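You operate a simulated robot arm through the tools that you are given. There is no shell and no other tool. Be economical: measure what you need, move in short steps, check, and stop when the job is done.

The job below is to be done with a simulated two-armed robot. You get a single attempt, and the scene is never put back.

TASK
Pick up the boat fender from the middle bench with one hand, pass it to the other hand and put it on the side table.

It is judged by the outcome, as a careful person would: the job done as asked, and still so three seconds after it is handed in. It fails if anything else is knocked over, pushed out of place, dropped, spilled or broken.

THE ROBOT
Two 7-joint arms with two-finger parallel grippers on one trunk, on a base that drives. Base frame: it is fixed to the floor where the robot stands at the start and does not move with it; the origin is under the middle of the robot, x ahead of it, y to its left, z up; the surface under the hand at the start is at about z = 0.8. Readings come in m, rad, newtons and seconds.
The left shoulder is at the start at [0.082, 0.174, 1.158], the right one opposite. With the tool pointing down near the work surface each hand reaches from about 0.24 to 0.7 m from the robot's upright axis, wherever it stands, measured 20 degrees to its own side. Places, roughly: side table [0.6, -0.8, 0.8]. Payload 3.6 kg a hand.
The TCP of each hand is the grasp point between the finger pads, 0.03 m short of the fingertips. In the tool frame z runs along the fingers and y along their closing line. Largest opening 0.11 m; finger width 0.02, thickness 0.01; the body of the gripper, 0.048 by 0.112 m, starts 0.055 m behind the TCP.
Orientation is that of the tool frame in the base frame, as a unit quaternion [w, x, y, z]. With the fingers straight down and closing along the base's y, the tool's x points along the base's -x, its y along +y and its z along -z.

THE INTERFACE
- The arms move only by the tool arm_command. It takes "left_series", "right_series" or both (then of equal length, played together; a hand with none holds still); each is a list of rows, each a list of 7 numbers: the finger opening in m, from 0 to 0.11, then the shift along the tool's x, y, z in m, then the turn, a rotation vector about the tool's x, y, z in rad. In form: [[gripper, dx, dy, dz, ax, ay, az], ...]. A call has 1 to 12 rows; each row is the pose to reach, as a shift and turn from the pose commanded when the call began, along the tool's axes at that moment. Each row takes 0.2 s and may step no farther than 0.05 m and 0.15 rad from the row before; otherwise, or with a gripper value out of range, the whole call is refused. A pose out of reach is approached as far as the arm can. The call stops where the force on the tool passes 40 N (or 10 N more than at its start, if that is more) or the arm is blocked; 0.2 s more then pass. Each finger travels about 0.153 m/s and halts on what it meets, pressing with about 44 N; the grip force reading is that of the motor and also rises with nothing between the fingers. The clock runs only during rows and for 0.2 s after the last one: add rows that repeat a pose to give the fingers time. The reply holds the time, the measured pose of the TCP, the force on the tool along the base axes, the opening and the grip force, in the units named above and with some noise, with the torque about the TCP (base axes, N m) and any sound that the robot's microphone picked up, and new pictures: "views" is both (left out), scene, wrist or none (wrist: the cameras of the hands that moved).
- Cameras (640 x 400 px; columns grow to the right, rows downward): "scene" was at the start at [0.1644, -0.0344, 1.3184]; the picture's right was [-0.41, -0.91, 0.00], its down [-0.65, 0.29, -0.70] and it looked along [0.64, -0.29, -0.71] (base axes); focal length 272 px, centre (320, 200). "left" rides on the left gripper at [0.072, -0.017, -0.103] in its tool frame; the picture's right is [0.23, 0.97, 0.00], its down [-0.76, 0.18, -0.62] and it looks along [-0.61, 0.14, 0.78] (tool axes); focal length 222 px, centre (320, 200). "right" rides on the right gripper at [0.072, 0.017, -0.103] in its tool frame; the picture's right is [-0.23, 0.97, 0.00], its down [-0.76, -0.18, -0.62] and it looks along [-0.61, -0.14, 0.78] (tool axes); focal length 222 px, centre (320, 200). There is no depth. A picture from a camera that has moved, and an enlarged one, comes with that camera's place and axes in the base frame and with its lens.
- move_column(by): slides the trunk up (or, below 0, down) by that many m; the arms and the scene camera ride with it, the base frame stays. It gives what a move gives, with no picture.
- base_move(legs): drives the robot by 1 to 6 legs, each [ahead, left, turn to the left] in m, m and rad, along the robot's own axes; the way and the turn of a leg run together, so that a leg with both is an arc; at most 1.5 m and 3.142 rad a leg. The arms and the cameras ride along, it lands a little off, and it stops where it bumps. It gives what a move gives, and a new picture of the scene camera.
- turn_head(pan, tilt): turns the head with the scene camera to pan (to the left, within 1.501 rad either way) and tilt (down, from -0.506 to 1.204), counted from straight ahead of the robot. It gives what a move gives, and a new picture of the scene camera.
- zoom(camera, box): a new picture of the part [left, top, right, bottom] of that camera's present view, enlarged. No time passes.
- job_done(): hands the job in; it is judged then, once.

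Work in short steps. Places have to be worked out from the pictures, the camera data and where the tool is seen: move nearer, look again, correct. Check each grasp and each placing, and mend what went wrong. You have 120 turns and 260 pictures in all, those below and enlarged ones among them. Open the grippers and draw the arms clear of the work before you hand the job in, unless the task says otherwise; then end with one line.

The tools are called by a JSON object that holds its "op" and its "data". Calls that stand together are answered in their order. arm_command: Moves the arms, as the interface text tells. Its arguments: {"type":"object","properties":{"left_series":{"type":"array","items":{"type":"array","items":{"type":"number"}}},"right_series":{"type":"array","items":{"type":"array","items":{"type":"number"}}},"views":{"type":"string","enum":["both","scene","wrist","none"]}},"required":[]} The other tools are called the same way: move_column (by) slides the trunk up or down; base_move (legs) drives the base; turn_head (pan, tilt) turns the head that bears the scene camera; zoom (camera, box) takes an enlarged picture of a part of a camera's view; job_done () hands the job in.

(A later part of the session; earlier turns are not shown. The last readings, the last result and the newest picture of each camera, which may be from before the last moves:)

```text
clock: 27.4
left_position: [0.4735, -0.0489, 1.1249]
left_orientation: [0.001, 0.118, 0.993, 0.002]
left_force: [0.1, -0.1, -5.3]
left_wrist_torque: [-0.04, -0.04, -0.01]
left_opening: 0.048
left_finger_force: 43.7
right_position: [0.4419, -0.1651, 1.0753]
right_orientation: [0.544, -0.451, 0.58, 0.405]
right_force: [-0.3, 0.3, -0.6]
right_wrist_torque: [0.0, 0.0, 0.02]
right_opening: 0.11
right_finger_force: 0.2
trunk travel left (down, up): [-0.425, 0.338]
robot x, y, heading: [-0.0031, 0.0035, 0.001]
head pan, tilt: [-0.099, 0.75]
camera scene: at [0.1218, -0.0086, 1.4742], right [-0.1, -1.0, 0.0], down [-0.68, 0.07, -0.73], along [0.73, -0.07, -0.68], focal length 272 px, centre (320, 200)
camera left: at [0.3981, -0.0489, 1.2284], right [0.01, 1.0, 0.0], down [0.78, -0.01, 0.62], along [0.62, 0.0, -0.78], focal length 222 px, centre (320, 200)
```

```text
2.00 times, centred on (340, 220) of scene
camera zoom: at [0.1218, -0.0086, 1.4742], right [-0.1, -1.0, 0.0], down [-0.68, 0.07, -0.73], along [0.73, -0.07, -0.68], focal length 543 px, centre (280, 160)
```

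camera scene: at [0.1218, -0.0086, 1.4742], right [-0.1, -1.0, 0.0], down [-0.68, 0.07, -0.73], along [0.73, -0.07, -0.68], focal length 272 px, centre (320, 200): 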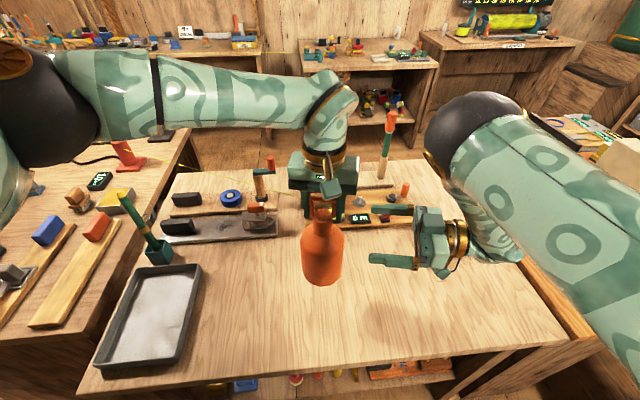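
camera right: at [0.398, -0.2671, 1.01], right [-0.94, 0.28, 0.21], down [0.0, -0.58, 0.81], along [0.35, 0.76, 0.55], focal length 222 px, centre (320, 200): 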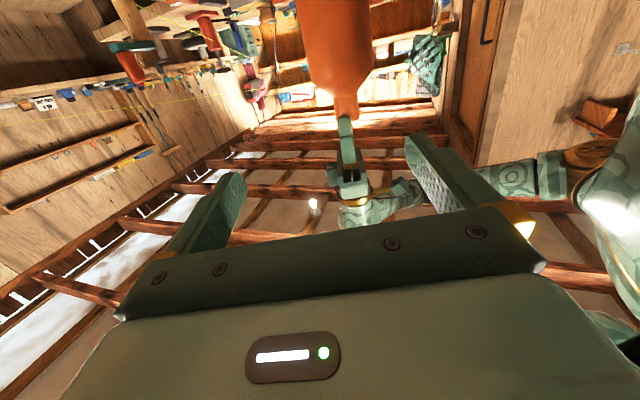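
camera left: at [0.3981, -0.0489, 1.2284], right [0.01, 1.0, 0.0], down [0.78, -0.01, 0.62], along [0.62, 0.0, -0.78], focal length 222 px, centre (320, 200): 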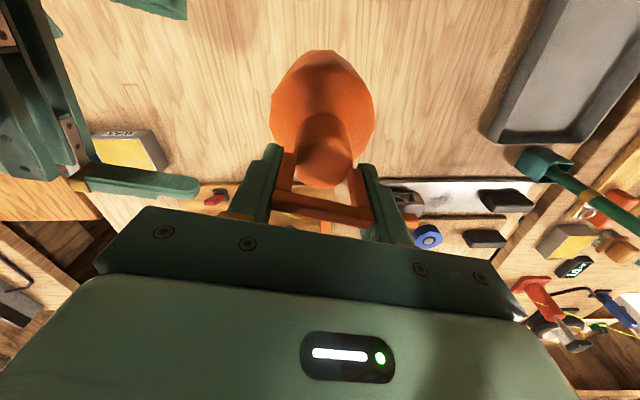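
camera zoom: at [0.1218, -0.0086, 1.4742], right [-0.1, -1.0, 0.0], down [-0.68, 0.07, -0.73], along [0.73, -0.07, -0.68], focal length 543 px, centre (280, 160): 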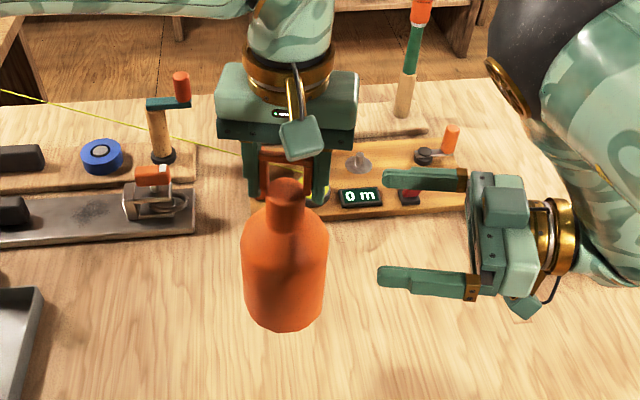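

The right elbow (about (0.38, -0.22, 1.33)) would be too close to the left wrist if the left hand came farther right here. I shift both hands together forward by 0.13 and left by 0.04 so the right arm unfolds.

{"op": "arm_command", "data": {"left_series": [[0.03, -0.0234, 0.0139, 0, 0, 0, 0], [0.03, -0.0468, 0.0278, 0, 0, 0, 0], [0.03, -0.0702, 0.0416, 0, 0, 0, 0], [0.03, -0.0936, 0.0555, 0, 0, 0, 0], [0.03, -0.117, 0.0694, 0, 0, 0, 0], [0.03, -0.117, 0.0694, 0, 0, 0, 0]], "right_series": [[0.11, -0.0007, -0.0229, 0.0146, 0, 0, 0], [0.11, -0.0013, -0.0459, 0.0292, 0, 0, 0], [0.11, -0.002, -0.0688, 0.0438, 0, 0, 0], [0.11, -0.0026, -0.0918, 0.0584, 0, 0, 0], [0.11, -0.0033, -0.1147, 0.073, 0, 0, 0], [0.11, -0.0033, -0.1147, 0.073, 0, 0, 0]], "views": "both"}}

```text
clock: 28.9
left_position: [0.5572, 0.0047, 1.1189]
left_orientation: [0.001, 0.119, 0.993, 0.001]
left_force: [-0.6, 0.5, -4.0]
left_wrist_torque: [-0.02, -0.01, 0.02]
left_opening: 0.048
left_finger_force: 44.2
left hand out of reach, approached as far as the arm can: row 3, 4, 5, 6
right_position: [0.5724, -0.1284, 1.0753]
right_orientation: [0.552, -0.441, 0.586, 0.396]
right_force: [-0.1, 0.4, 0.0]
right_wrist_torque: [-0.05, 0.01, -0.02]
right_opening: 0.11
right_finger_force: 0.2
trunk travel left (down, up): [-0.425, 0.338]
robot x, y, heading: [0.0031, -0.0011, 0.002]
head pan, tilt: [-0.099, 0.75]
camera scene: at [0.1214, -0.0088, 1.4743], right [-0.1, -1.0, 0.0], down [-0.68, 0.07, -0.73], along [0.73, -0.07, -0.68], focal length 272 px, centre (320, 200)
camera right: at [0.5263, -0.2292, 1.0099], right [-0.93, 0.31, 0.2], down [-0.02, -0.58, 0.81], along [0.37, 0.75, 0.55], focal length 222 px, centre (320, 200)
camera left: at [0.482, 0.0046, 1.221], right [0.01, 1.0, 0.0], down [0.78, -0.01, 0.62], along [0.62, 0.0, -0.78], focal length 222 px, centre (320, 200)
```

scene: 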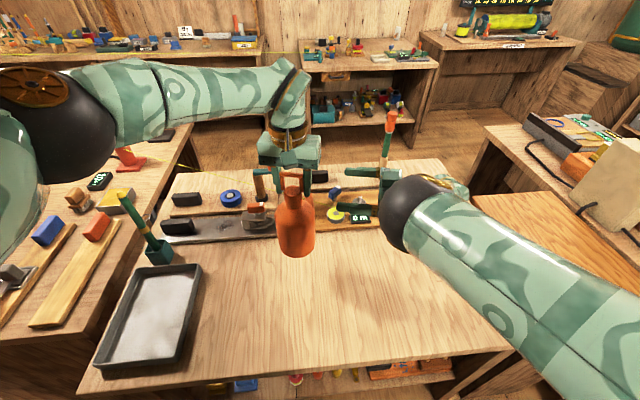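
right: 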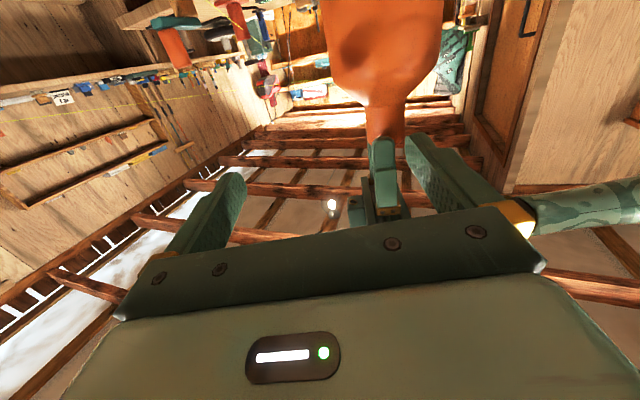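
left: 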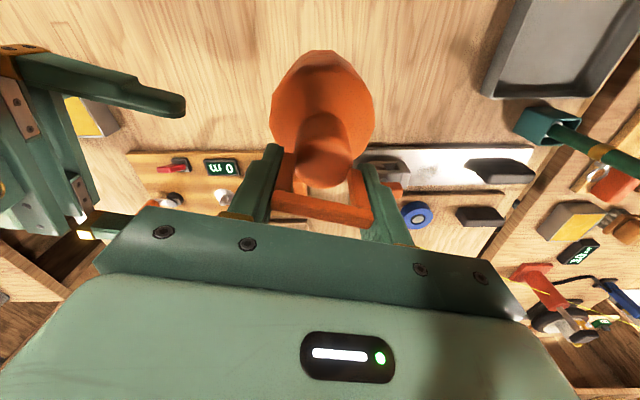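

The left hand is at its reach limit at (0.557, 0.005); it stays there. The right hand now has room, so I line it up with the neck, 0.07 m short.

{"op": "arm_command", "data": {"right_series": [[0.11, -0.001, 0.014, 0.003, 0, 0, 0], [0.11, -0.002, 0.028, 0.01, 0, 0, 0], [0.11, -0.003, 0.042, 0.025, 0, 0, 0], [0.11, -0.005, 0.0559, 0.04, 0, 0, 0], [0.11, -0.005, 0.0559, 0.0515, 0, 0, 0], [0.11, -0.005, 0.0559, 0.0515, 0, 0, 0]], "views": "both"}}

{"op": "zoom", "data": {"camera": "right", "box": [200, 0, 480, 240]}}

{"op": "zoom", "data": {"camera": "scene", "box": [220, 100, 460, 300]}}

```text
clock: 30.2
left_position: [0.5562, 0.0043, 1.1161]
left_orientation: [0.001, 0.119, 0.993, 0.001]
left_force: [-0.1, 0.3, -3.8]
left_wrist_torque: [-0.02, -0.02, 0.01]
left_opening: 0.0479
left_finger_force: 43.9
right_position: [0.5364, -0.0656, 1.0748]
right_orientation: [0.553, -0.44, 0.587, 0.395]
right_force: [-0.1, 0.5, -0.2]
right_wrist_torque: [0.01, -0.01, 0.0]
right_opening: 0.1102
right_finger_force: 0.1
trunk travel left (down, up): [-0.425, 0.338]
robot x, y, heading: [0.0009, -0.0005, -0.001]
head pan, tilt: [-0.099, 0.75]
camera scene: at [0.1216, -0.0091, 1.4742], right [-0.1, -1.0, 0.0], down [-0.68, 0.07, -0.73], along [0.73, -0.07, -0.68], focal length 272 px, centre (320, 200)
camera right: at [0.4897, -0.1657, 1.0094], right [-0.93, 0.31, 0.2], down [-0.02, -0.58, 0.81], along [0.37, 0.75, 0.55], focal length 222 px, centre (320, 200)
```

scene: 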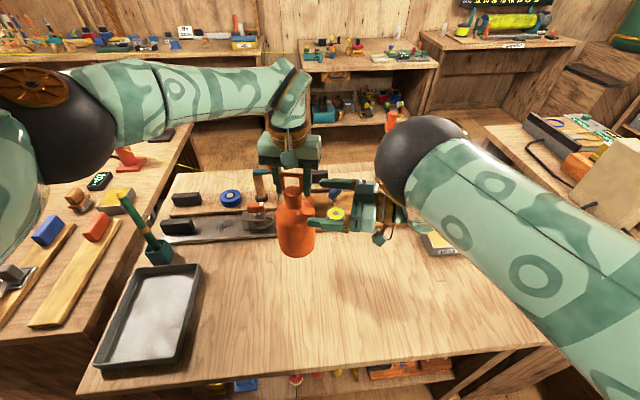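
right: 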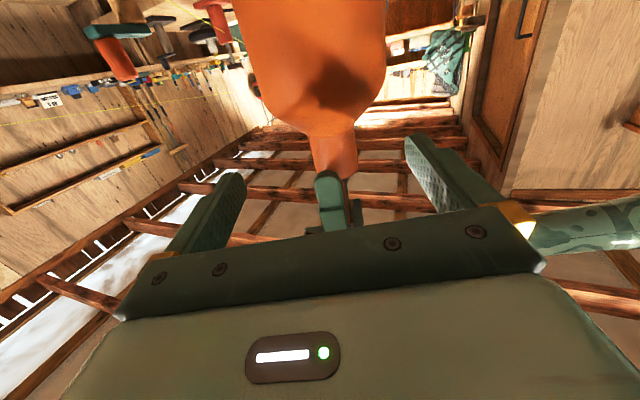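

```text
1.67 times, centred on (340, 120) of right
camera zoom: at [0.4897, -0.1657, 1.0094], right [-0.93, 0.31, 0.2], down [-0.02, -0.58, 0.81], along [0.37, 0.75, 0.55], focal length 370 px, centre (287, 333)
```

zoom: 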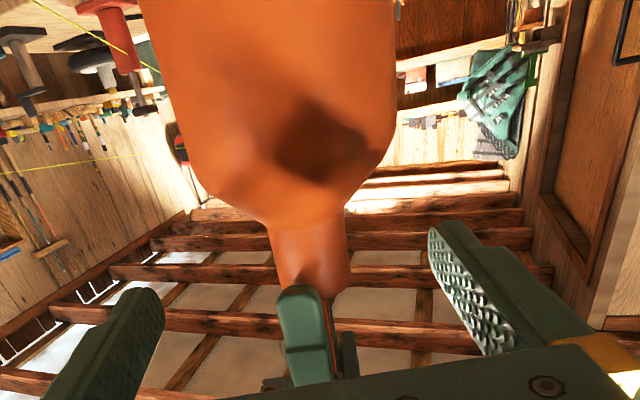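

```text
2.00 times, centred on (340, 200) of scene
camera zoom: at [0.1216, -0.0091, 1.4742], right [-0.1, -1.0, 0.0], down [-0.68, 0.07, -0.73], along [0.73, -0.07, -0.68], focal length 543 px, centre (280, 200)
```

zoom: 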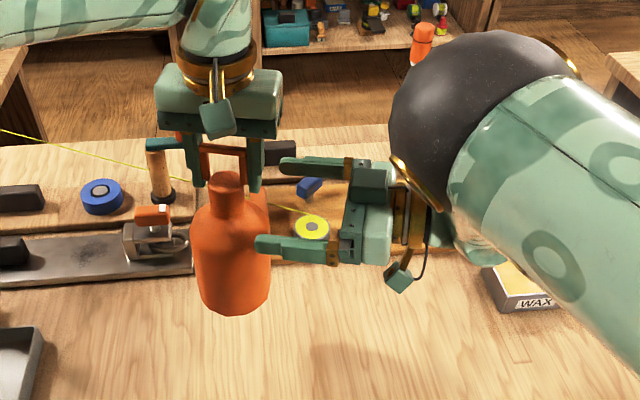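

The handle plane matches the right hand's pointing direction, so the right fingers can close on the neck beside the left fingers. The neck spans about z 1.062–1.097; I advance 0.07 m with the TCP raised to z 1.08.

{"op": "arm_command", "data": {"right_series": [[0.11, -0.0106, 0.0048, 0.01, 0, 0, 0], [0.11, -0.0106, 0.0048, 0.025, 0, 0, 0], [0.11, -0.0106, 0.0048, 0.04, 0, 0, 0], [0.11, -0.0106, 0.0048, 0.055, 0, 0, 0], [0.11, -0.0106, 0.0048, 0.0708, 0, 0, 0], [0.11, -0.0106, 0.0048, 0.0708, 0, 0, 0]], "views": "both"}}

{"op": "zoom", "data": {"camera": "scene", "box": [220, 120, 400, 280]}}

{"op": "zoom", "data": {"camera": "right", "box": [200, 0, 480, 240]}}

```text
clock: 31.4
left_position: [0.5611, 0.0115, 1.1149]
left_orientation: [0.007, 0.117, 0.993, 0.009]
left_force: [0.6, 0.9, -4.5]
left_wrist_torque: [0.03, -0.06, 0.01]
left_opening: 0.0481
left_finger_force: 43.9
right_position: [0.5795, -0.0269, 1.0684]
right_orientation: [0.552, -0.439, 0.588, 0.397]
right_force: [-0.8, -0.4, 0.8]
right_wrist_torque: [-0.02, 0.06, 0.07]
right_opening: 0.1099
right_finger_force: 0.1
right hand out of reach, approached as far as the arm can: row 1, 2, 3, 4, 5
trunk travel left (down, up): [-0.425, 0.338]
robot x, y, heading: [0.0005, -0.0028, -0.0]
head pan, tilt: [-0.099, 0.75]
stopped in row 5 (left hand): the force on the tool passed its limit at 48 N (the readings are from after the stop); the commanded pose is now the measured one
camera scene: at [0.1223, -0.0088, 1.4742], right [-0.1, -1.0, 0.0], down [-0.68, 0.07, -0.73], along [0.73, -0.07, -0.68], focal length 272 px, centre (320, 200)
camera right: at [0.5308, -0.1269, 1.0033], right [-0.93, 0.31, 0.21], down [-0.01, -0.59, 0.81], along [0.37, 0.75, 0.55], focal length 222 px, centre (320, 200)
```

scene: 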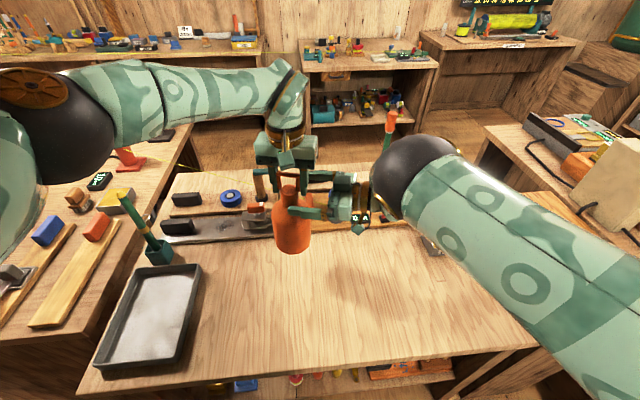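
right: 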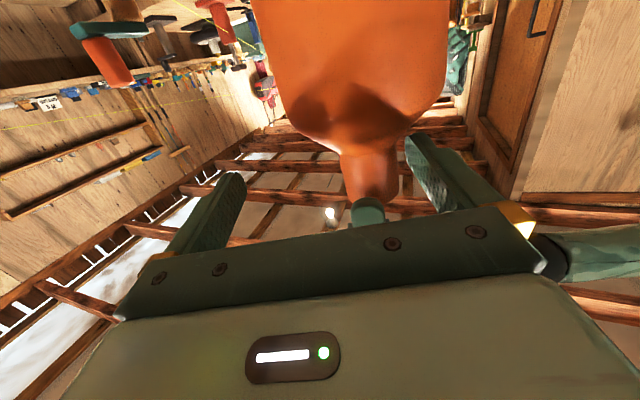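

```text
2.50 times, centred on (310, 200) of scene
camera zoom: at [0.1223, -0.0088, 1.4742], right [-0.1, -1.0, 0.0], down [-0.68, 0.07, -0.73], along [0.73, -0.07, -0.68], focal length 679 px, centre (345, 200)
```

zoom: 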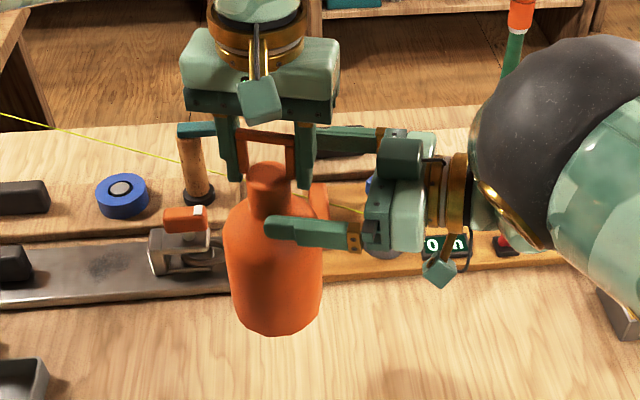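

```text
1.67 times, centred on (340, 120) of right
camera zoom: at [0.5308, -0.1269, 1.0033], right [-0.93, 0.31, 0.21], down [-0.01, -0.59, 0.81], along [0.37, 0.75, 0.55], focal length 370 px, centre (287, 333)
```

zoom: 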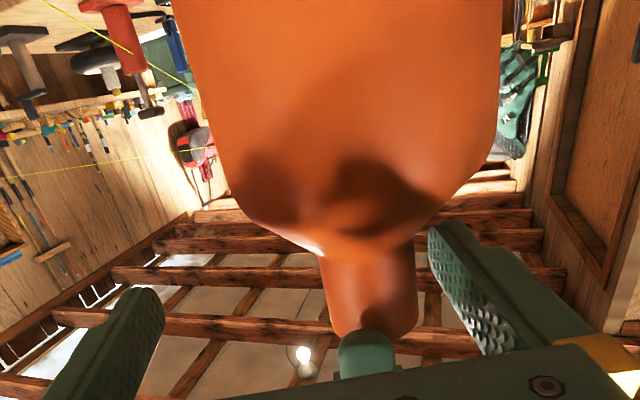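

The right arm drifted at its limit and brushed the fender/left hand; forces are back to normal. I back the right hand to its previous aligned pose, and will then bring the fender into its open fingers with the left hand instead.

{"op": "arm_command", "data": {"right_series": [[0.11, 0.0, 0.005, -0.012, 0, 0, 0], [0.11, -0.002, 0.012, -0.025, 0, 0, 0], [0.11, -0.004, 0.02, -0.038, 0, 0, 0], [0.11, -0.007, 0.029, -0.05, 0, 0, 0], [0.11, -0.007, 0.029, -0.05, 0, 0, 0]], "views": "both"}}

```text
clock: 32.6
left_position: [0.5627, 0.0105, 1.1149]
left_orientation: [0.007, 0.118, 0.993, 0.008]
left_force: [0.2, -0.2, -4.8]
left_wrist_torque: [0.0, 0.0, 0.02]
left_opening: 0.048
left_finger_force: 43.6
right_position: [0.5365, -0.0676, 1.0775]
right_orientation: [0.552, -0.439, 0.588, 0.396]
right_force: [1.1, 0.4, -0.4]
right_wrist_torque: [0.01, 0.0, 0.0]
right_opening: 0.1096
right_finger_force: 0.0
trunk travel left (down, up): [-0.425, 0.338]
robot x, y, heading: [0.0001, -0.0011, 0.001]
head pan, tilt: [-0.099, 0.75]
camera scene: at [0.1221, -0.0091, 1.4742], right [-0.1, -0.99, 0.0], down [-0.68, 0.07, -0.73], along [0.73, -0.07, -0.68], focal length 272 px, centre (320, 200)
camera right: at [0.489, -0.1676, 1.0129], right [-0.93, 0.31, 0.21], down [-0.01, -0.59, 0.81], along [0.37, 0.75, 0.55], focal length 222 px, centre (320, 200)
```

scene: 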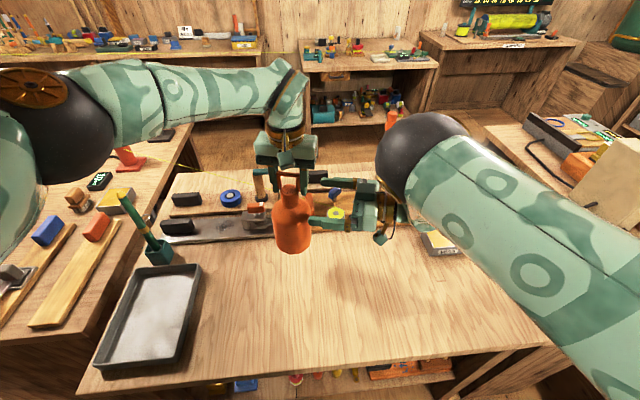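
right: 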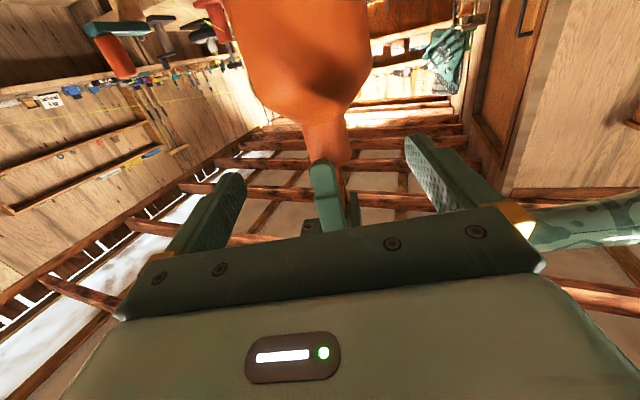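

Aligned again (lateral error under 2 mm, 81 mm to go). I move the fender half the way toward the right fingers and check the clearance to the right elbow.

{"op": "arm_command", "data": {"left_series": [[0.03, 0.001, -0.014, 0, 0, 0, 0], [0.03, 0.002, -0.028, 0, 0, 0, 0], [0.03, 0.0025, -0.042, 0, 0, 0, 0], [0.03, 0.0025, -0.042, 0, 0, 0, 0]], "views": "both"}}

{"op": "zoom", "data": {"camera": "scene", "box": [240, 100, 480, 280]}}

```text
clock: 33.6
left_position: [0.5505, -0.0282, 1.1156]
left_orientation: [0.008, 0.118, 0.993, 0.009]
left_force: [-0.2, 0.3, -4.4]
left_wrist_torque: [-0.01, -0.04, 0.02]
left_opening: 0.0478
left_finger_force: 44.0
right_position: [0.5371, -0.0685, 1.0788]
right_orientation: [0.551, -0.44, 0.587, 0.397]
right_force: [0.0, -0.2, 0.3]
right_wrist_torque: [-0.01, -0.03, 0.0]
right_opening: 0.11
right_finger_force: 0.1
trunk travel left (down, up): [-0.425, 0.338]
robot x, y, heading: [-0.0022, -0.0019, -0.0]
head pan, tilt: [-0.099, 0.75]
camera scene: at [0.122, -0.0088, 1.4742], right [-0.1, -0.99, 0.0], down [-0.68, 0.07, -0.73], along [0.73, -0.07, -0.68], focal length 272 px, centre (320, 200)
camera left: at [0.4747, -0.0302, 1.218], right [0.01, 1.0, 0.02], down [0.77, -0.01, 0.64], along [0.64, 0.01, -0.77], focal length 222 px, centre (320, 200)
```

scene: 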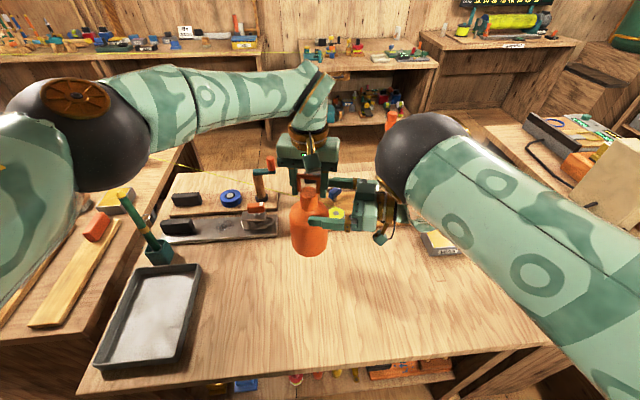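
left: 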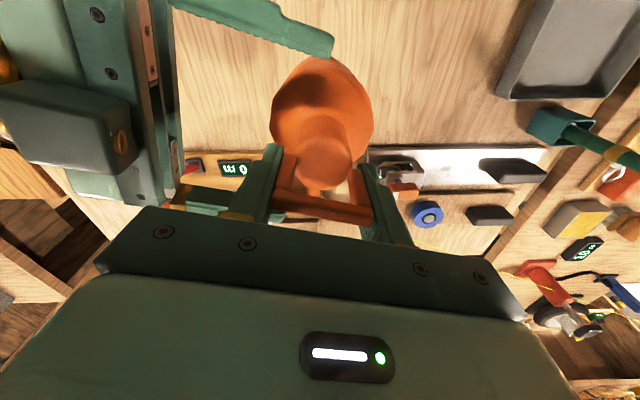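

```text
2.22 times, centred on (360, 190) of scene
camera zoom: at [0.122, -0.0088, 1.4742], right [-0.1, -0.99, 0.0], down [-0.68, 0.07, -0.73], along [0.73, -0.07, -0.68], focal length 604 px, centre (231, 222)
```

zoom: 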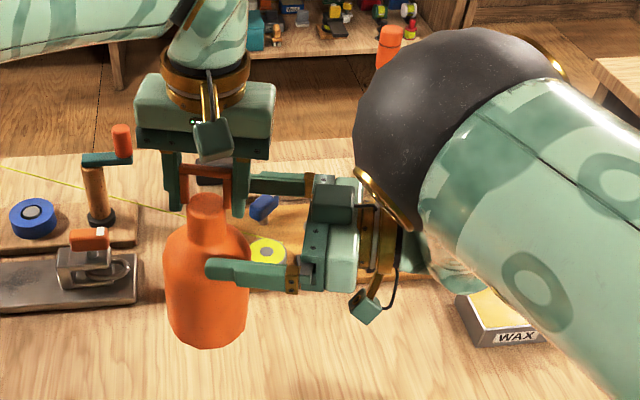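

There's room: left body's edge still clears the elbow ball. I move the fender the last 34 mm into the right fingers, in small steps.

{"op": "arm_command", "data": {"left_series": [[0.03, 0.0006, -0.0085, 0, 0, 0, 0], [0.03, 0.0012, -0.017, 0, 0, 0, 0], [0.03, 0.0018, -0.0255, 0, 0, 0, 0], [0.03, 0.0023, -0.0337, 0, 0, 0, 0], [0.03, 0.0023, -0.0337, 0, 0, 0, 0]], "views": "both"}}

{"op": "zoom", "data": {"camera": "scene", "box": [240, 130, 440, 280]}}

{"op": "zoom", "data": {"camera": "right", "box": [160, 0, 500, 260]}}

```text
clock: 34.8
left_position: [0.5405, -0.0612, 1.114]
left_orientation: [0.007, 0.118, 0.993, 0.008]
left_force: [0.6, -0.5, -5.3]
left_wrist_torque: [-0.02, -0.02, 0.02]
left_opening: 0.0481
left_finger_force: 43.6
right_position: [0.5361, -0.0677, 1.0773]
right_orientation: [0.552, -0.439, 0.588, 0.396]
right_force: [0.4, -0.9, 0.8]
right_wrist_torque: [-0.03, -0.01, 0.01]
right_opening: 0.1098
right_finger_force: 0.0
trunk travel left (down, up): [-0.425, 0.338]
robot x, y, heading: [0.0016, 0.0018, 0.003]
head pan, tilt: [-0.099, 0.75]
camera scene: at [0.1219, -0.0091, 1.4742], right [-0.1, -0.99, 0.0], down [-0.68, 0.07, -0.73], along [0.73, -0.07, -0.68], focal length 272 px, centre (320, 200)
camera left: at [0.4642, -0.0628, 1.2177], right [0.01, 1.0, 0.02], down [0.77, -0.01, 0.64], along [0.64, 0.01, -0.77], focal length 222 px, centre (320, 200)
```

scene: 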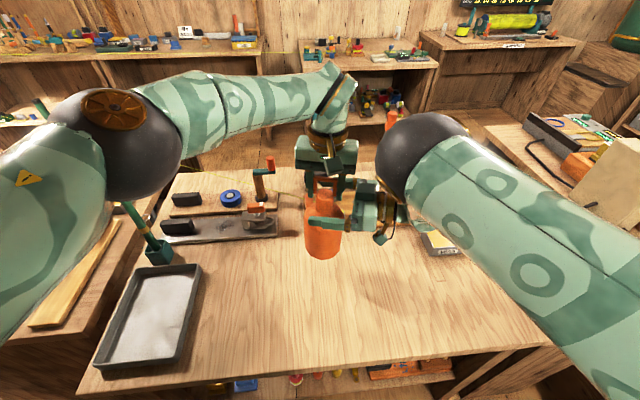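
left: 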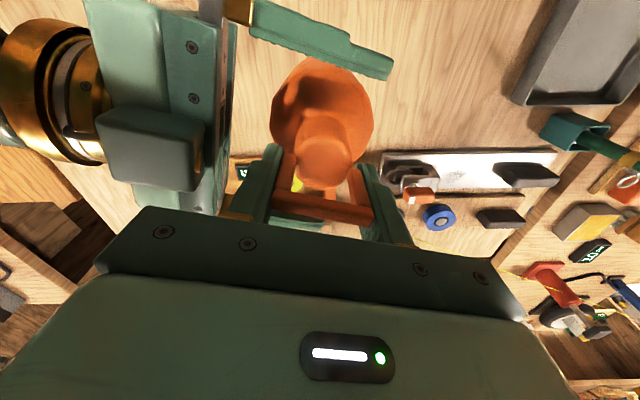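

```text
2.67 times, centred on (340, 205) of scene
camera zoom: at [0.1219, -0.0091, 1.4742], right [-0.1, -0.99, 0.0], down [-0.68, 0.07, -0.73], along [0.73, -0.07, -0.68], focal length 724 px, centre (267, 187)
```

zoom: 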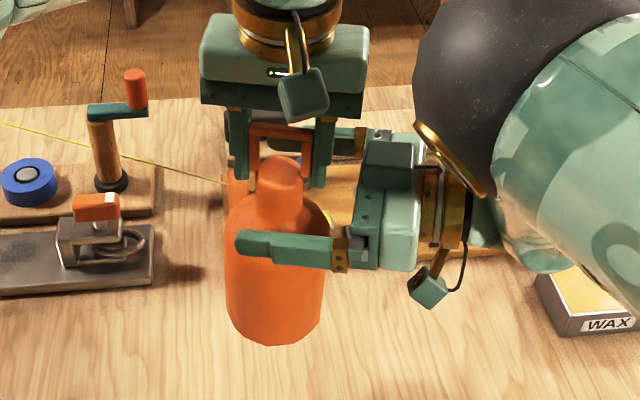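

```text
1.54 times, centred on (330, 130) of right
camera zoom: at [0.4889, -0.1675, 1.0128], right [-0.93, 0.31, 0.21], down [-0.01, -0.59, 0.81], along [0.37, 0.75, 0.55], focal length 342 px, centre (305, 308)
```

zoom: 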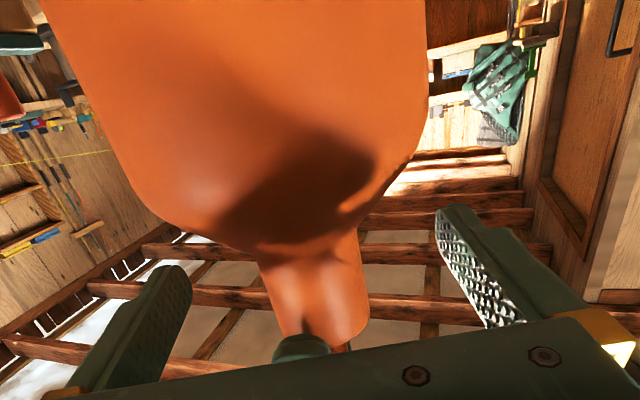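

The neck lies between the right fingers, height matched (neck about 1.056–1.093, TCP 1.077). I close the right hand.

{"op": "arm_command", "data": {"right_series": [[0.08, 0, 0, 0, 0, 0, 0], [0.06, 0, 0, 0, 0, 0, 0], [0.045, 0, 0, 0, 0, 0, 0], [0.03, 0, 0, 0, 0, 0, 0], [0.02, 0, 0, 0, 0, 0, 0], [0.02, 0, 0, 0, 0, 0, 0]], "views": "both"}}

{"op": "zoom", "data": {"camera": "scene", "box": [240, 130, 440, 280]}}

```text
clock: 36.1
left_position: [0.5412, -0.0616, 1.1152]
left_orientation: [0.011, 0.117, 0.993, 0.009]
left_force: [1.2, -1.1, -3.6]
left_wrist_torque: [-0.16, 0.14, 0.06]
left_opening: 0.0479
left_finger_force: 43.5
right_position: [0.5351, -0.0668, 1.0776]
right_orientation: [0.551, -0.44, 0.586, 0.398]
right_force: [0.0, 2.1, 0.1]
right_wrist_torque: [0.08, -0.12, -0.04]
right_opening: 0.0377
right_finger_force: 43.2
trunk travel left (down, up): [-0.425, 0.338]
robot x, y, heading: [-0.0001, 0.0011, 0.004]
head pan, tilt: [-0.099, 0.75]
stopped in row 6 (left hand): the force on the tool passed its limit at 41 N (the readings are from after the stop); the commanded pose is now the measured one
camera scene: at [0.1219, -0.0092, 1.4742], right [-0.1, -0.99, 0.0], down [-0.68, 0.07, -0.73], along [0.73, -0.07, -0.68], focal length 272 px, centre (320, 200)
camera right: at [0.4883, -0.1661, 1.0125], right [-0.93, 0.3, 0.21], down [-0.01, -0.59, 0.81], along [0.37, 0.75, 0.55], focal length 222 px, centre (320, 200)
```

scene: 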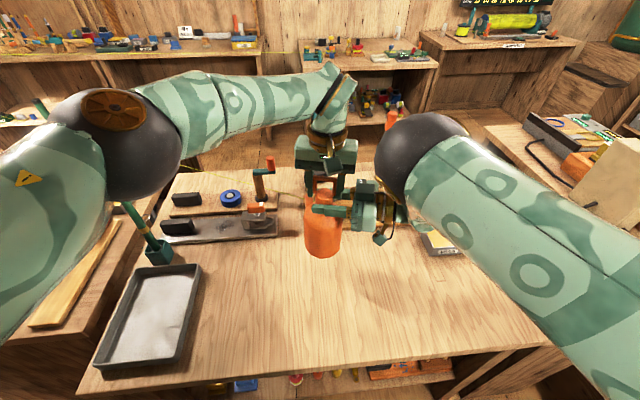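
right: 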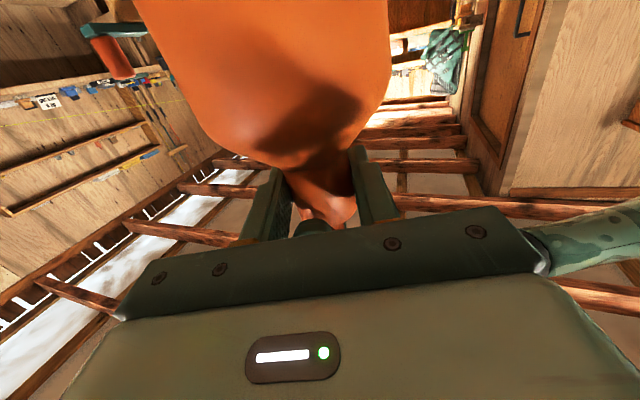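

```text
2.67 times, centred on (340, 205) of scene
camera zoom: at [0.1219, -0.0092, 1.4742], right [-0.1, -0.99, 0.0], down [-0.68, 0.07, -0.73], along [0.73, -0.07, -0.68], focal length 724 px, centre (267, 187)
```

zoom: 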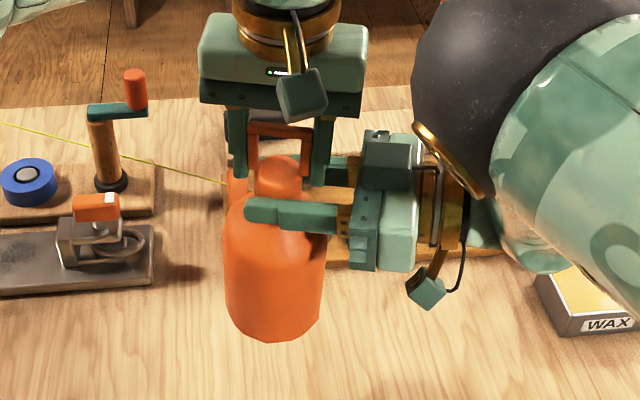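

The right hand holds the neck at 38 mm with 43 N. I open the left fingers a little (to 70 mm, to spare the right gripper body).

{"op": "arm_command", "data": {"left_series": [[0.055, 0, 0, 0, 0, 0, 0], [0.062, 0, 0, 0, 0, 0, 0], [0.07, 0, 0, 0, 0, 0, 0], [0.07, 0, 0, 0, 0, 0, 0]], "views": "wrist"}}

```text
clock: 37.1
left_position: [0.5408, -0.0613, 1.1154]
left_orientation: [0.011, 0.117, 0.993, 0.01]
left_force: [-0.1, 0.7, 0.1]
left_wrist_torque: [0.02, 0.03, 0.01]
left_opening: 0.07
left_finger_force: 0.0
right_position: [0.5356, -0.0664, 1.0779]
right_orientation: [0.551, -0.44, 0.587, 0.398]
right_force: [-0.5, -0.3, -0.2]
right_wrist_torque: [-0.04, 0.06, 0.01]
right_opening: 0.0375
right_finger_force: 43.9
trunk travel left (down, up): [-0.425, 0.338]
robot x, y, heading: [-0.0023, -0.0028, 0.001]
head pan, tilt: [-0.099, 0.75]
camera left: at [0.4652, -0.0623, 1.2173], right [0.01, 1.0, 0.02], down [0.77, -0.02, 0.64], along [0.64, 0.01, -0.77], focal length 222 px, centre (320, 200)
```

left: 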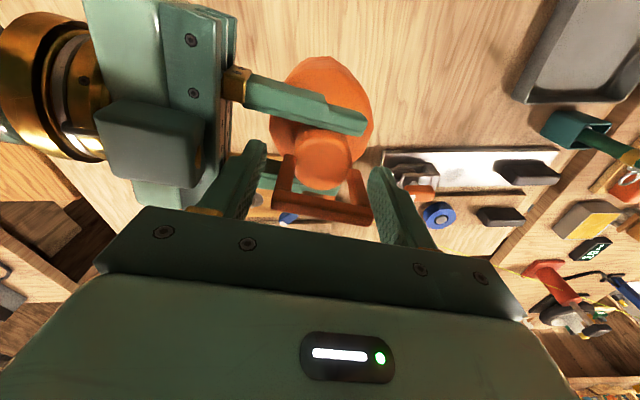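

The left fingers are free of the handle. I raise the left hand straight up, also slightly left to keep off the right gripper.

{"op": "arm_command", "data": {"left_series": [[0.07, 0, 0.0, -0.015, 0, 0, 0], [0.07, 0, 0.0, -0.035, 0, 0, 0], [0.07, 0, 0.0, -0.06, 0, 0, 0], [0.07, 0, 0.02, -0.09, 0, 0, 0], [0.07, 0, 0.05, -0.11, 0, 0, 0]], "views": "both"}}

```text
clock: 38.4
left_position: [0.5356, -0.0101, 1.2165]
left_orientation: [0.012, 0.116, 0.993, 0.008]
left_force: [-0.6, 0.9, -0.3]
left_wrist_torque: [-0.02, -0.03, 0.03]
left_opening: 0.0699
left_finger_force: 0.0
left hand out of reach, approached as far as the arm can: row 3, 4, 5
right_position: [0.5365, -0.0653, 1.077]
right_orientation: [0.55, -0.441, 0.586, 0.399]
right_force: [-0.4, 0.4, 1.4]
right_wrist_torque: [-0.04, 0.03, -0.01]
right_opening: 0.0371
right_finger_force: 44.2
trunk travel left (down, up): [-0.425, 0.338]
robot x, y, heading: [-0.0011, 0.0016, -0.004]
head pan, tilt: [-0.099, 0.75]
camera scene: at [0.122, -0.0079, 1.4742], right [-0.1, -0.99, 0.0], down [-0.68, 0.07, -0.73], along [0.73, -0.07, -0.68], focal length 272 px, centre (320, 200)
camera left: at [0.4581, -0.0121, 1.3177], right [0.0, 1.0, 0.01], down [0.77, -0.01, 0.64], along [0.64, 0.01, -0.77], focal length 222 px, centre (320, 200)
```

scene: 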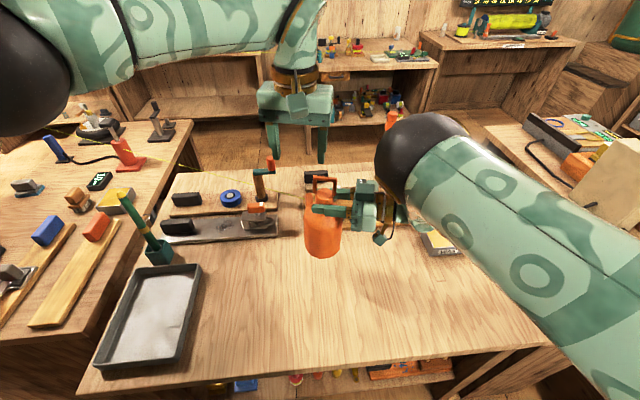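
left: 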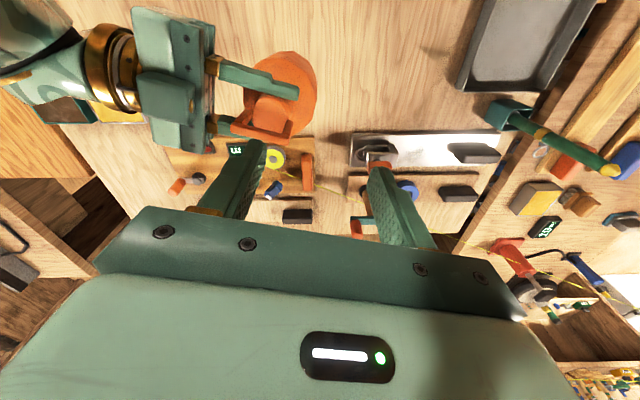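

The fender hangs in the right hand alone. I draw the left arm back to about (0.40, 0.20, 1.2) and look to the right for driving room.

{"op": "arm_command", "data": {"left_series": [[0.07, 0.03, 0.029, 0, 0, 0, 0], [0.07, 0.06, 0.057, 0, 0, 0, 0], [0.07, 0.09, 0.086, 0, 0, 0, 0], [0.07, 0.12, 0.115, 0, 0, 0, 0], [0.07, 0.15, 0.143, 0, 0, 0, 0], [0.07, 0.18, 0.172, 0, 0, 0, 0]], "views": "none"}}

{"op": "turn_head", "data": {"pan": -1.1, "tilt": 0.8}}

```text
clock: 39.8
left_position: [0.4011, 0.1994, 1.2172]
left_orientation: [0.011, 0.117, 0.993, 0.008]
left_force: [-0.5, 0.6, -0.1]
left_wrist_torque: [0.01, 0.0, 0.03]
left_opening: 0.0705
left_finger_force: 0.0
right_position: [0.5344, -0.0646, 1.0778]
right_orientation: [0.55, -0.441, 0.587, 0.397]
right_force: [0.3, 0.5, 0.2]
right_wrist_torque: [-0.04, 0.03, -0.02]
right_opening: 0.0372
right_finger_force: 44.2
trunk travel left (down, up): [-0.425, 0.338]
robot x, y, heading: [-0.0004, -0.0019, -0.0]
head pan, tilt: [-0.099, 0.75]
```

```text
clock: 41.0
left_position: [0.4031, 0.1985, 1.2159]
left_orientation: [0.011, 0.118, 0.993, 0.008]
left_force: [0.3, 0.7, 0.2]
left_wrist_torque: [-0.02, 0.01, 0.0]
left_opening: 0.0701
left_finger_force: 0.0
right_position: [0.5343, -0.0667, 1.0771]
right_orientation: [0.551, -0.44, 0.587, 0.398]
right_force: [-0.1, -0.2, -0.3]
right_wrist_torque: [-0.04, 0.01, 0.0]
right_opening: 0.0375
right_finger_force: 43.7
trunk travel left (down, up): [-0.425, 0.338]
robot x, y, heading: [-0.0045, -0.0014, -0.0]
head pan, tilt: [-1.1, 0.799]
camera scene: at [0.076, -0.0727, 1.4703], right [-0.89, -0.45, 0.0], down [-0.33, 0.64, -0.7], along [0.32, -0.62, -0.72], focal length 272 px, centre (320, 200)
```

scene: 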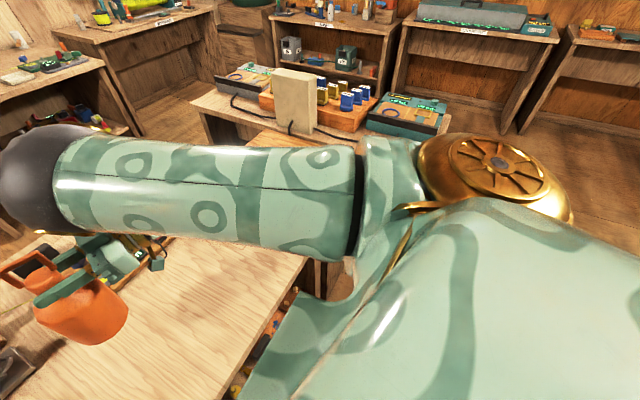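

The floor to the right seems free. I raise the trunk 0.06 m so the fender clears the boxes, then back off 0.1 m, go right 0.4 m and turn right about 35°.

{"op": "move_column", "data": {"by": 0.06}}

{"op": "base_move", "data": {"legs": [[-0.1, 0, 0], [0, -0.2, 0], [0, -0.2, 0]]}}

```text
clock: 42.0
left_position: [0.4017, 0.1983, 1.2761]
left_orientation: [0.011, 0.118, 0.993, 0.009]
left_force: [0.1, 0.0, 0.3]
left_wrist_torque: [0.0, 0.01, -0.02]
left_opening: 0.07
left_finger_force: 0.0
right_position: [0.5363, -0.0656, 1.1381]
right_orientation: [0.551, -0.44, 0.587, 0.398]
right_force: [0.1, -0.5, -4.1]
right_wrist_torque: [-0.04, 0.03, -0.01]
right_opening: 0.0374
right_finger_force: 44.2
trunk travel left (down, up): [-0.485, 0.278]
robot x, y, heading: [0.0008, 0.0002, -0.0]
head pan, tilt: [-1.1, 0.799]
```

```text
clock: 45.6
left_position: [0.3019, -0.2082, 1.2773]
left_orientation: [0.011, 0.119, 0.993, 0.009]
left_force: [0.3, -0.1, 0.1]
left_wrist_torque: [0.06, 0.0, 0.02]
left_opening: 0.0701
left_finger_force: 0.0
right_position: [0.436, -0.4718, 1.1379]
right_orientation: [0.551, -0.439, 0.587, 0.397]
right_force: [0.1, 0.0, -4.1]
right_wrist_torque: [-0.04, 0.0, -0.01]
right_opening: 0.0374
right_finger_force: 44.2
trunk travel left (down, up): [-0.485, 0.278]
robot x, y, heading: [-0.096, -0.407, -0.005]
head pan, tilt: [-1.1, 0.799]
camera scene: at [-0.036, -0.4784, 1.5306], right [-0.89, -0.45, 0.0], down [-0.33, 0.64, -0.7], along [0.32, -0.62, -0.72], focal length 272 px, centre (320, 200)
```

scene: 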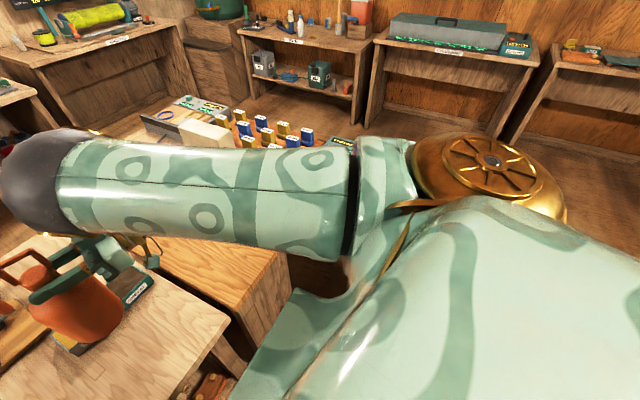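

Moved as planned. Now I turn right 0.61 rad in place with the head toward the table.

{"op": "base_move", "data": {"legs": [[0, 0, -0.61]]}}

{"op": "turn_head", "data": {"pan": -0.2, "tilt": 0.8}}

```text
clock: 47.6
left_position: [0.342, -0.4675, 1.277]
left_orientation: [0.013, 0.407, 0.913, 0.006]
left_force: [-0.2, 0.6, -0.1]
left_wrist_torque: [-0.04, -0.03, 0.0]
left_opening: 0.0701
left_finger_force: 0.0
right_position: [0.3039, -0.7627, 1.1377]
right_orientation: [0.644, -0.247, 0.691, 0.218]
right_force: [0.1, -0.4, -4.1]
right_wrist_torque: [-0.03, 0.06, -0.01]
right_opening: 0.0372
right_finger_force: 44.2
trunk travel left (down, up): [-0.485, 0.278]
robot x, y, heading: [-0.0999, -0.4051, -0.606]
head pan, tilt: [-1.1, 0.799]
camera scene: at [-0.0877, -0.5005, 1.5307], right [-0.99, 0.13, 0.0], down [0.09, 0.71, -0.7], along [-0.09, -0.69, -0.72], focal length 272 px, centre (320, 200)
```

scene: 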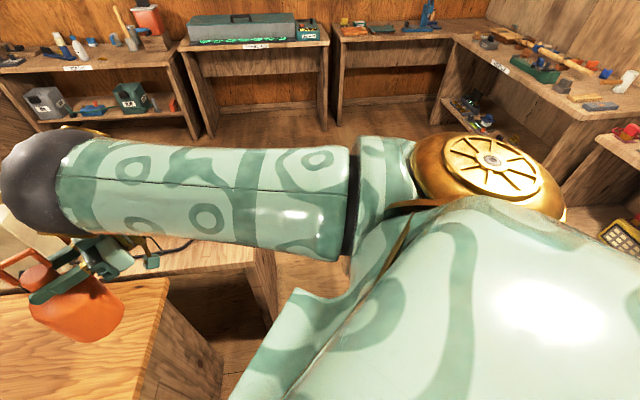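

```text
clock: 48.8
left_position: [0.3426, -0.4679, 1.2752]
left_orientation: [0.013, 0.407, 0.914, 0.005]
left_force: [-0.6, 0.3, 0.3]
left_wrist_torque: [-0.02, -0.03, 0.02]
left_opening: 0.0698
left_finger_force: 0.0
right_position: [0.3043, -0.7629, 1.1377]
right_orientation: [0.644, -0.247, 0.691, 0.218]
right_force: [0.3, -0.8, -5.4]
right_wrist_torque: [-0.02, 0.03, -0.02]
right_opening: 0.0373
right_finger_force: 44.0
trunk travel left (down, up): [-0.485, 0.278]
robot x, y, heading: [-0.1, -0.4091, -0.598]
head pan, tilt: [-0.201, 0.799]
camera scene: at [-0.0211, -0.4785, 1.5306], right [-0.72, -0.69, 0.0], down [-0.5, 0.52, -0.7], along [0.48, -0.5, -0.72], focal length 272 px, centre (320, 200)
```

scene: 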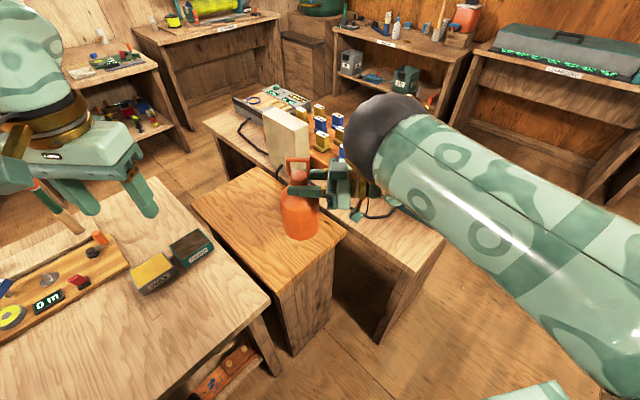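

The side table spans about x 0.285–0.795, y −0.64 to −0.925, all clear. The fender is above its near end; I drive 6 cm toward +x (world), then extend the arm a bit.

{"op": "base_move", "data": {"legs": [[0.05, 0.034, 0]]}}

```text
clock: 49.8
left_position: [0.4004, -0.4709, 1.2774]
left_orientation: [0.013, 0.405, 0.914, 0.007]
left_force: [-0.2, -0.1, -0.6]
left_wrist_torque: [0.03, 0.0, 0.02]
left_opening: 0.07
left_finger_force: 0.1
right_position: [0.363, -0.7632, 1.1381]
right_orientation: [0.644, -0.248, 0.69, 0.219]
right_force: [0.4, 0.5, -5.1]
right_wrist_torque: [-0.05, 0.08, 0.02]
right_opening: 0.0372
right_finger_force: 43.6
trunk travel left (down, up): [-0.485, 0.278]
robot x, y, heading: [-0.0427, -0.406, -0.602]
head pan, tilt: [-0.201, 0.799]
camera scene: at [0.0364, -0.4824, 1.5306], right [-0.72, -0.7, 0.0], down [-0.5, 0.51, -0.7], along [0.49, -0.5, -0.72], focal length 272 px, centre (320, 200)
```

scene: 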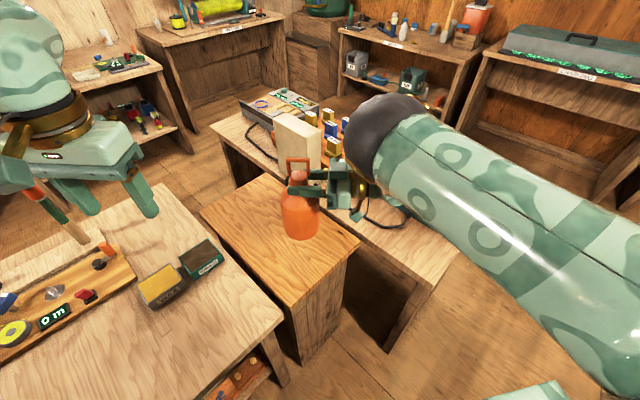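

I shift the right hand by (+0.06, −0.02) so the fender is well inside the table's edges.

{"op": "arm_command", "data": {"right_series": [[0.02, -0.0006, -0.018, 0.0115, 0, 0, 0], [0.02, -0.0012, -0.035, 0.023, 0, 0, 0], [0.02, -0.0017, -0.053, 0.0344, 0, 0, 0], [0.02, -0.0017, -0.053, 0.0344, 0, 0, 0]], "views": "both"}}

```text
clock: 50.8
left_position: [0.4031, -0.4677, 1.277]
left_orientation: [0.014, 0.405, 0.914, 0.006]
left_force: [-0.3, -0.1, 0.5]
left_wrist_torque: [-0.03, 0.01, 0.01]
left_opening: 0.0699
left_finger_force: 0.1
right_position: [0.4251, -0.7821, 1.1378]
right_orientation: [0.644, -0.248, 0.691, 0.218]
right_force: [0.3, -0.2, -4.3]
right_wrist_torque: [-0.05, 0.05, 0.0]
right_opening: 0.0377
right_finger_force: 44.3
trunk travel left (down, up): [-0.485, 0.278]
robot x, y, heading: [-0.041, -0.4095, -0.598]
head pan, tilt: [-0.201, 0.799]
camera scene: at [0.0372, -0.4799, 1.5307], right [-0.72, -0.7, 0.0], down [-0.5, 0.51, -0.7], along [0.49, -0.5, -0.72], focal length 272 px, centre (320, 200)
camera right: at [0.3302, -0.8379, 1.0734], right [-0.6, 0.78, 0.21], down [-0.34, -0.48, 0.81], along [0.73, 0.41, 0.55], focal length 222 px, centre (320, 200)
```

scene: 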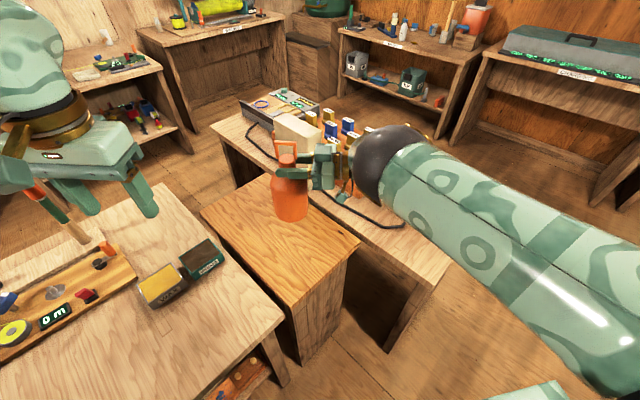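
right: 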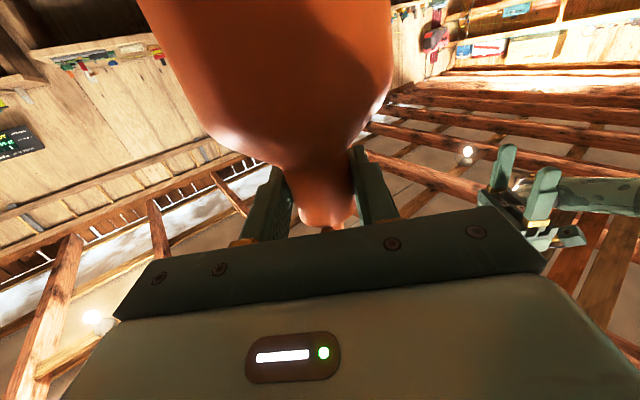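

All clear below. I lower the trunk by 0.14 m, which should leave the fender's base about 3 cm over the table, and check.

{"op": "move_column", "data": {"by": -0.14}}

{"op": "turn_head", "data": {"pan": -0.2, "tilt": 0.7}}

{"op": "zoom", "data": {"camera": "scene", "box": [200, 120, 440, 320]}}

```text
clock: 52.5
left_position: [0.4008, -0.4675, 1.1371]
left_orientation: [0.014, 0.405, 0.914, 0.005]
left_force: [0.9, 0.1, -0.9]
left_wrist_torque: [0.01, 0.01, 0.0]
left_opening: 0.0701
left_finger_force: 0.0
right_position: [0.4239, -0.7825, 0.9991]
right_orientation: [0.644, -0.248, 0.69, 0.218]
right_force: [0.6, -0.8, -5.0]
right_wrist_torque: [-0.02, 0.04, 0.02]
right_opening: 0.0375
right_finger_force: 43.9
trunk travel left (down, up): [-0.345, 0.418]
robot x, y, heading: [-0.0418, -0.405, -0.593]
head pan, tilt: [-0.201, 0.799]
```

```text
clock: 53.1
left_position: [0.402, -0.4694, 1.137]
left_orientation: [0.012, 0.404, 0.915, 0.006]
left_force: [-0.3, 0.1, -0.4]
left_wrist_torque: [0.02, 0.01, -0.02]
left_opening: 0.0699
left_finger_force: 0.1
right_position: [0.4246, -0.7835, 0.9978]
right_orientation: [0.644, -0.248, 0.69, 0.218]
right_force: [0.0, -0.3, -5.8]
right_wrist_torque: [-0.03, 0.08, -0.02]
right_opening: 0.0376
right_finger_force: 43.7
trunk travel left (down, up): [-0.345, 0.418]
robot x, y, heading: [-0.0409, -0.407, -0.592]
head pan, tilt: [-0.201, 0.7]
camera scene: at [0.0704, -0.5035, 1.3976], right [-0.72, -0.7, 0.0], down [-0.45, 0.46, -0.76], along [0.53, -0.55, -0.65], focal length 272 px, centre (320, 200)
```

scene: 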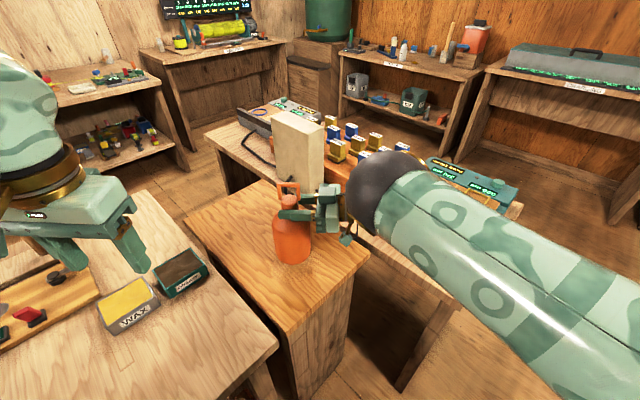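

```text
2.00 times, centred on (320, 220) of scene
camera zoom: at [0.0704, -0.5035, 1.3976], right [-0.72, -0.7, 0.0], down [-0.45, 0.46, -0.76], along [0.53, -0.55, -0.65], focal length 543 px, centre (320, 160)
```

zoom: 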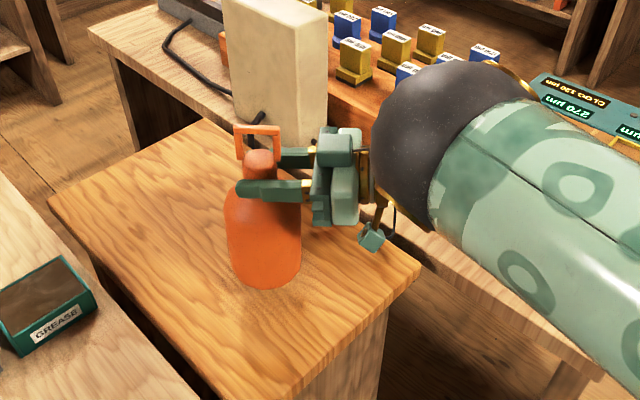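

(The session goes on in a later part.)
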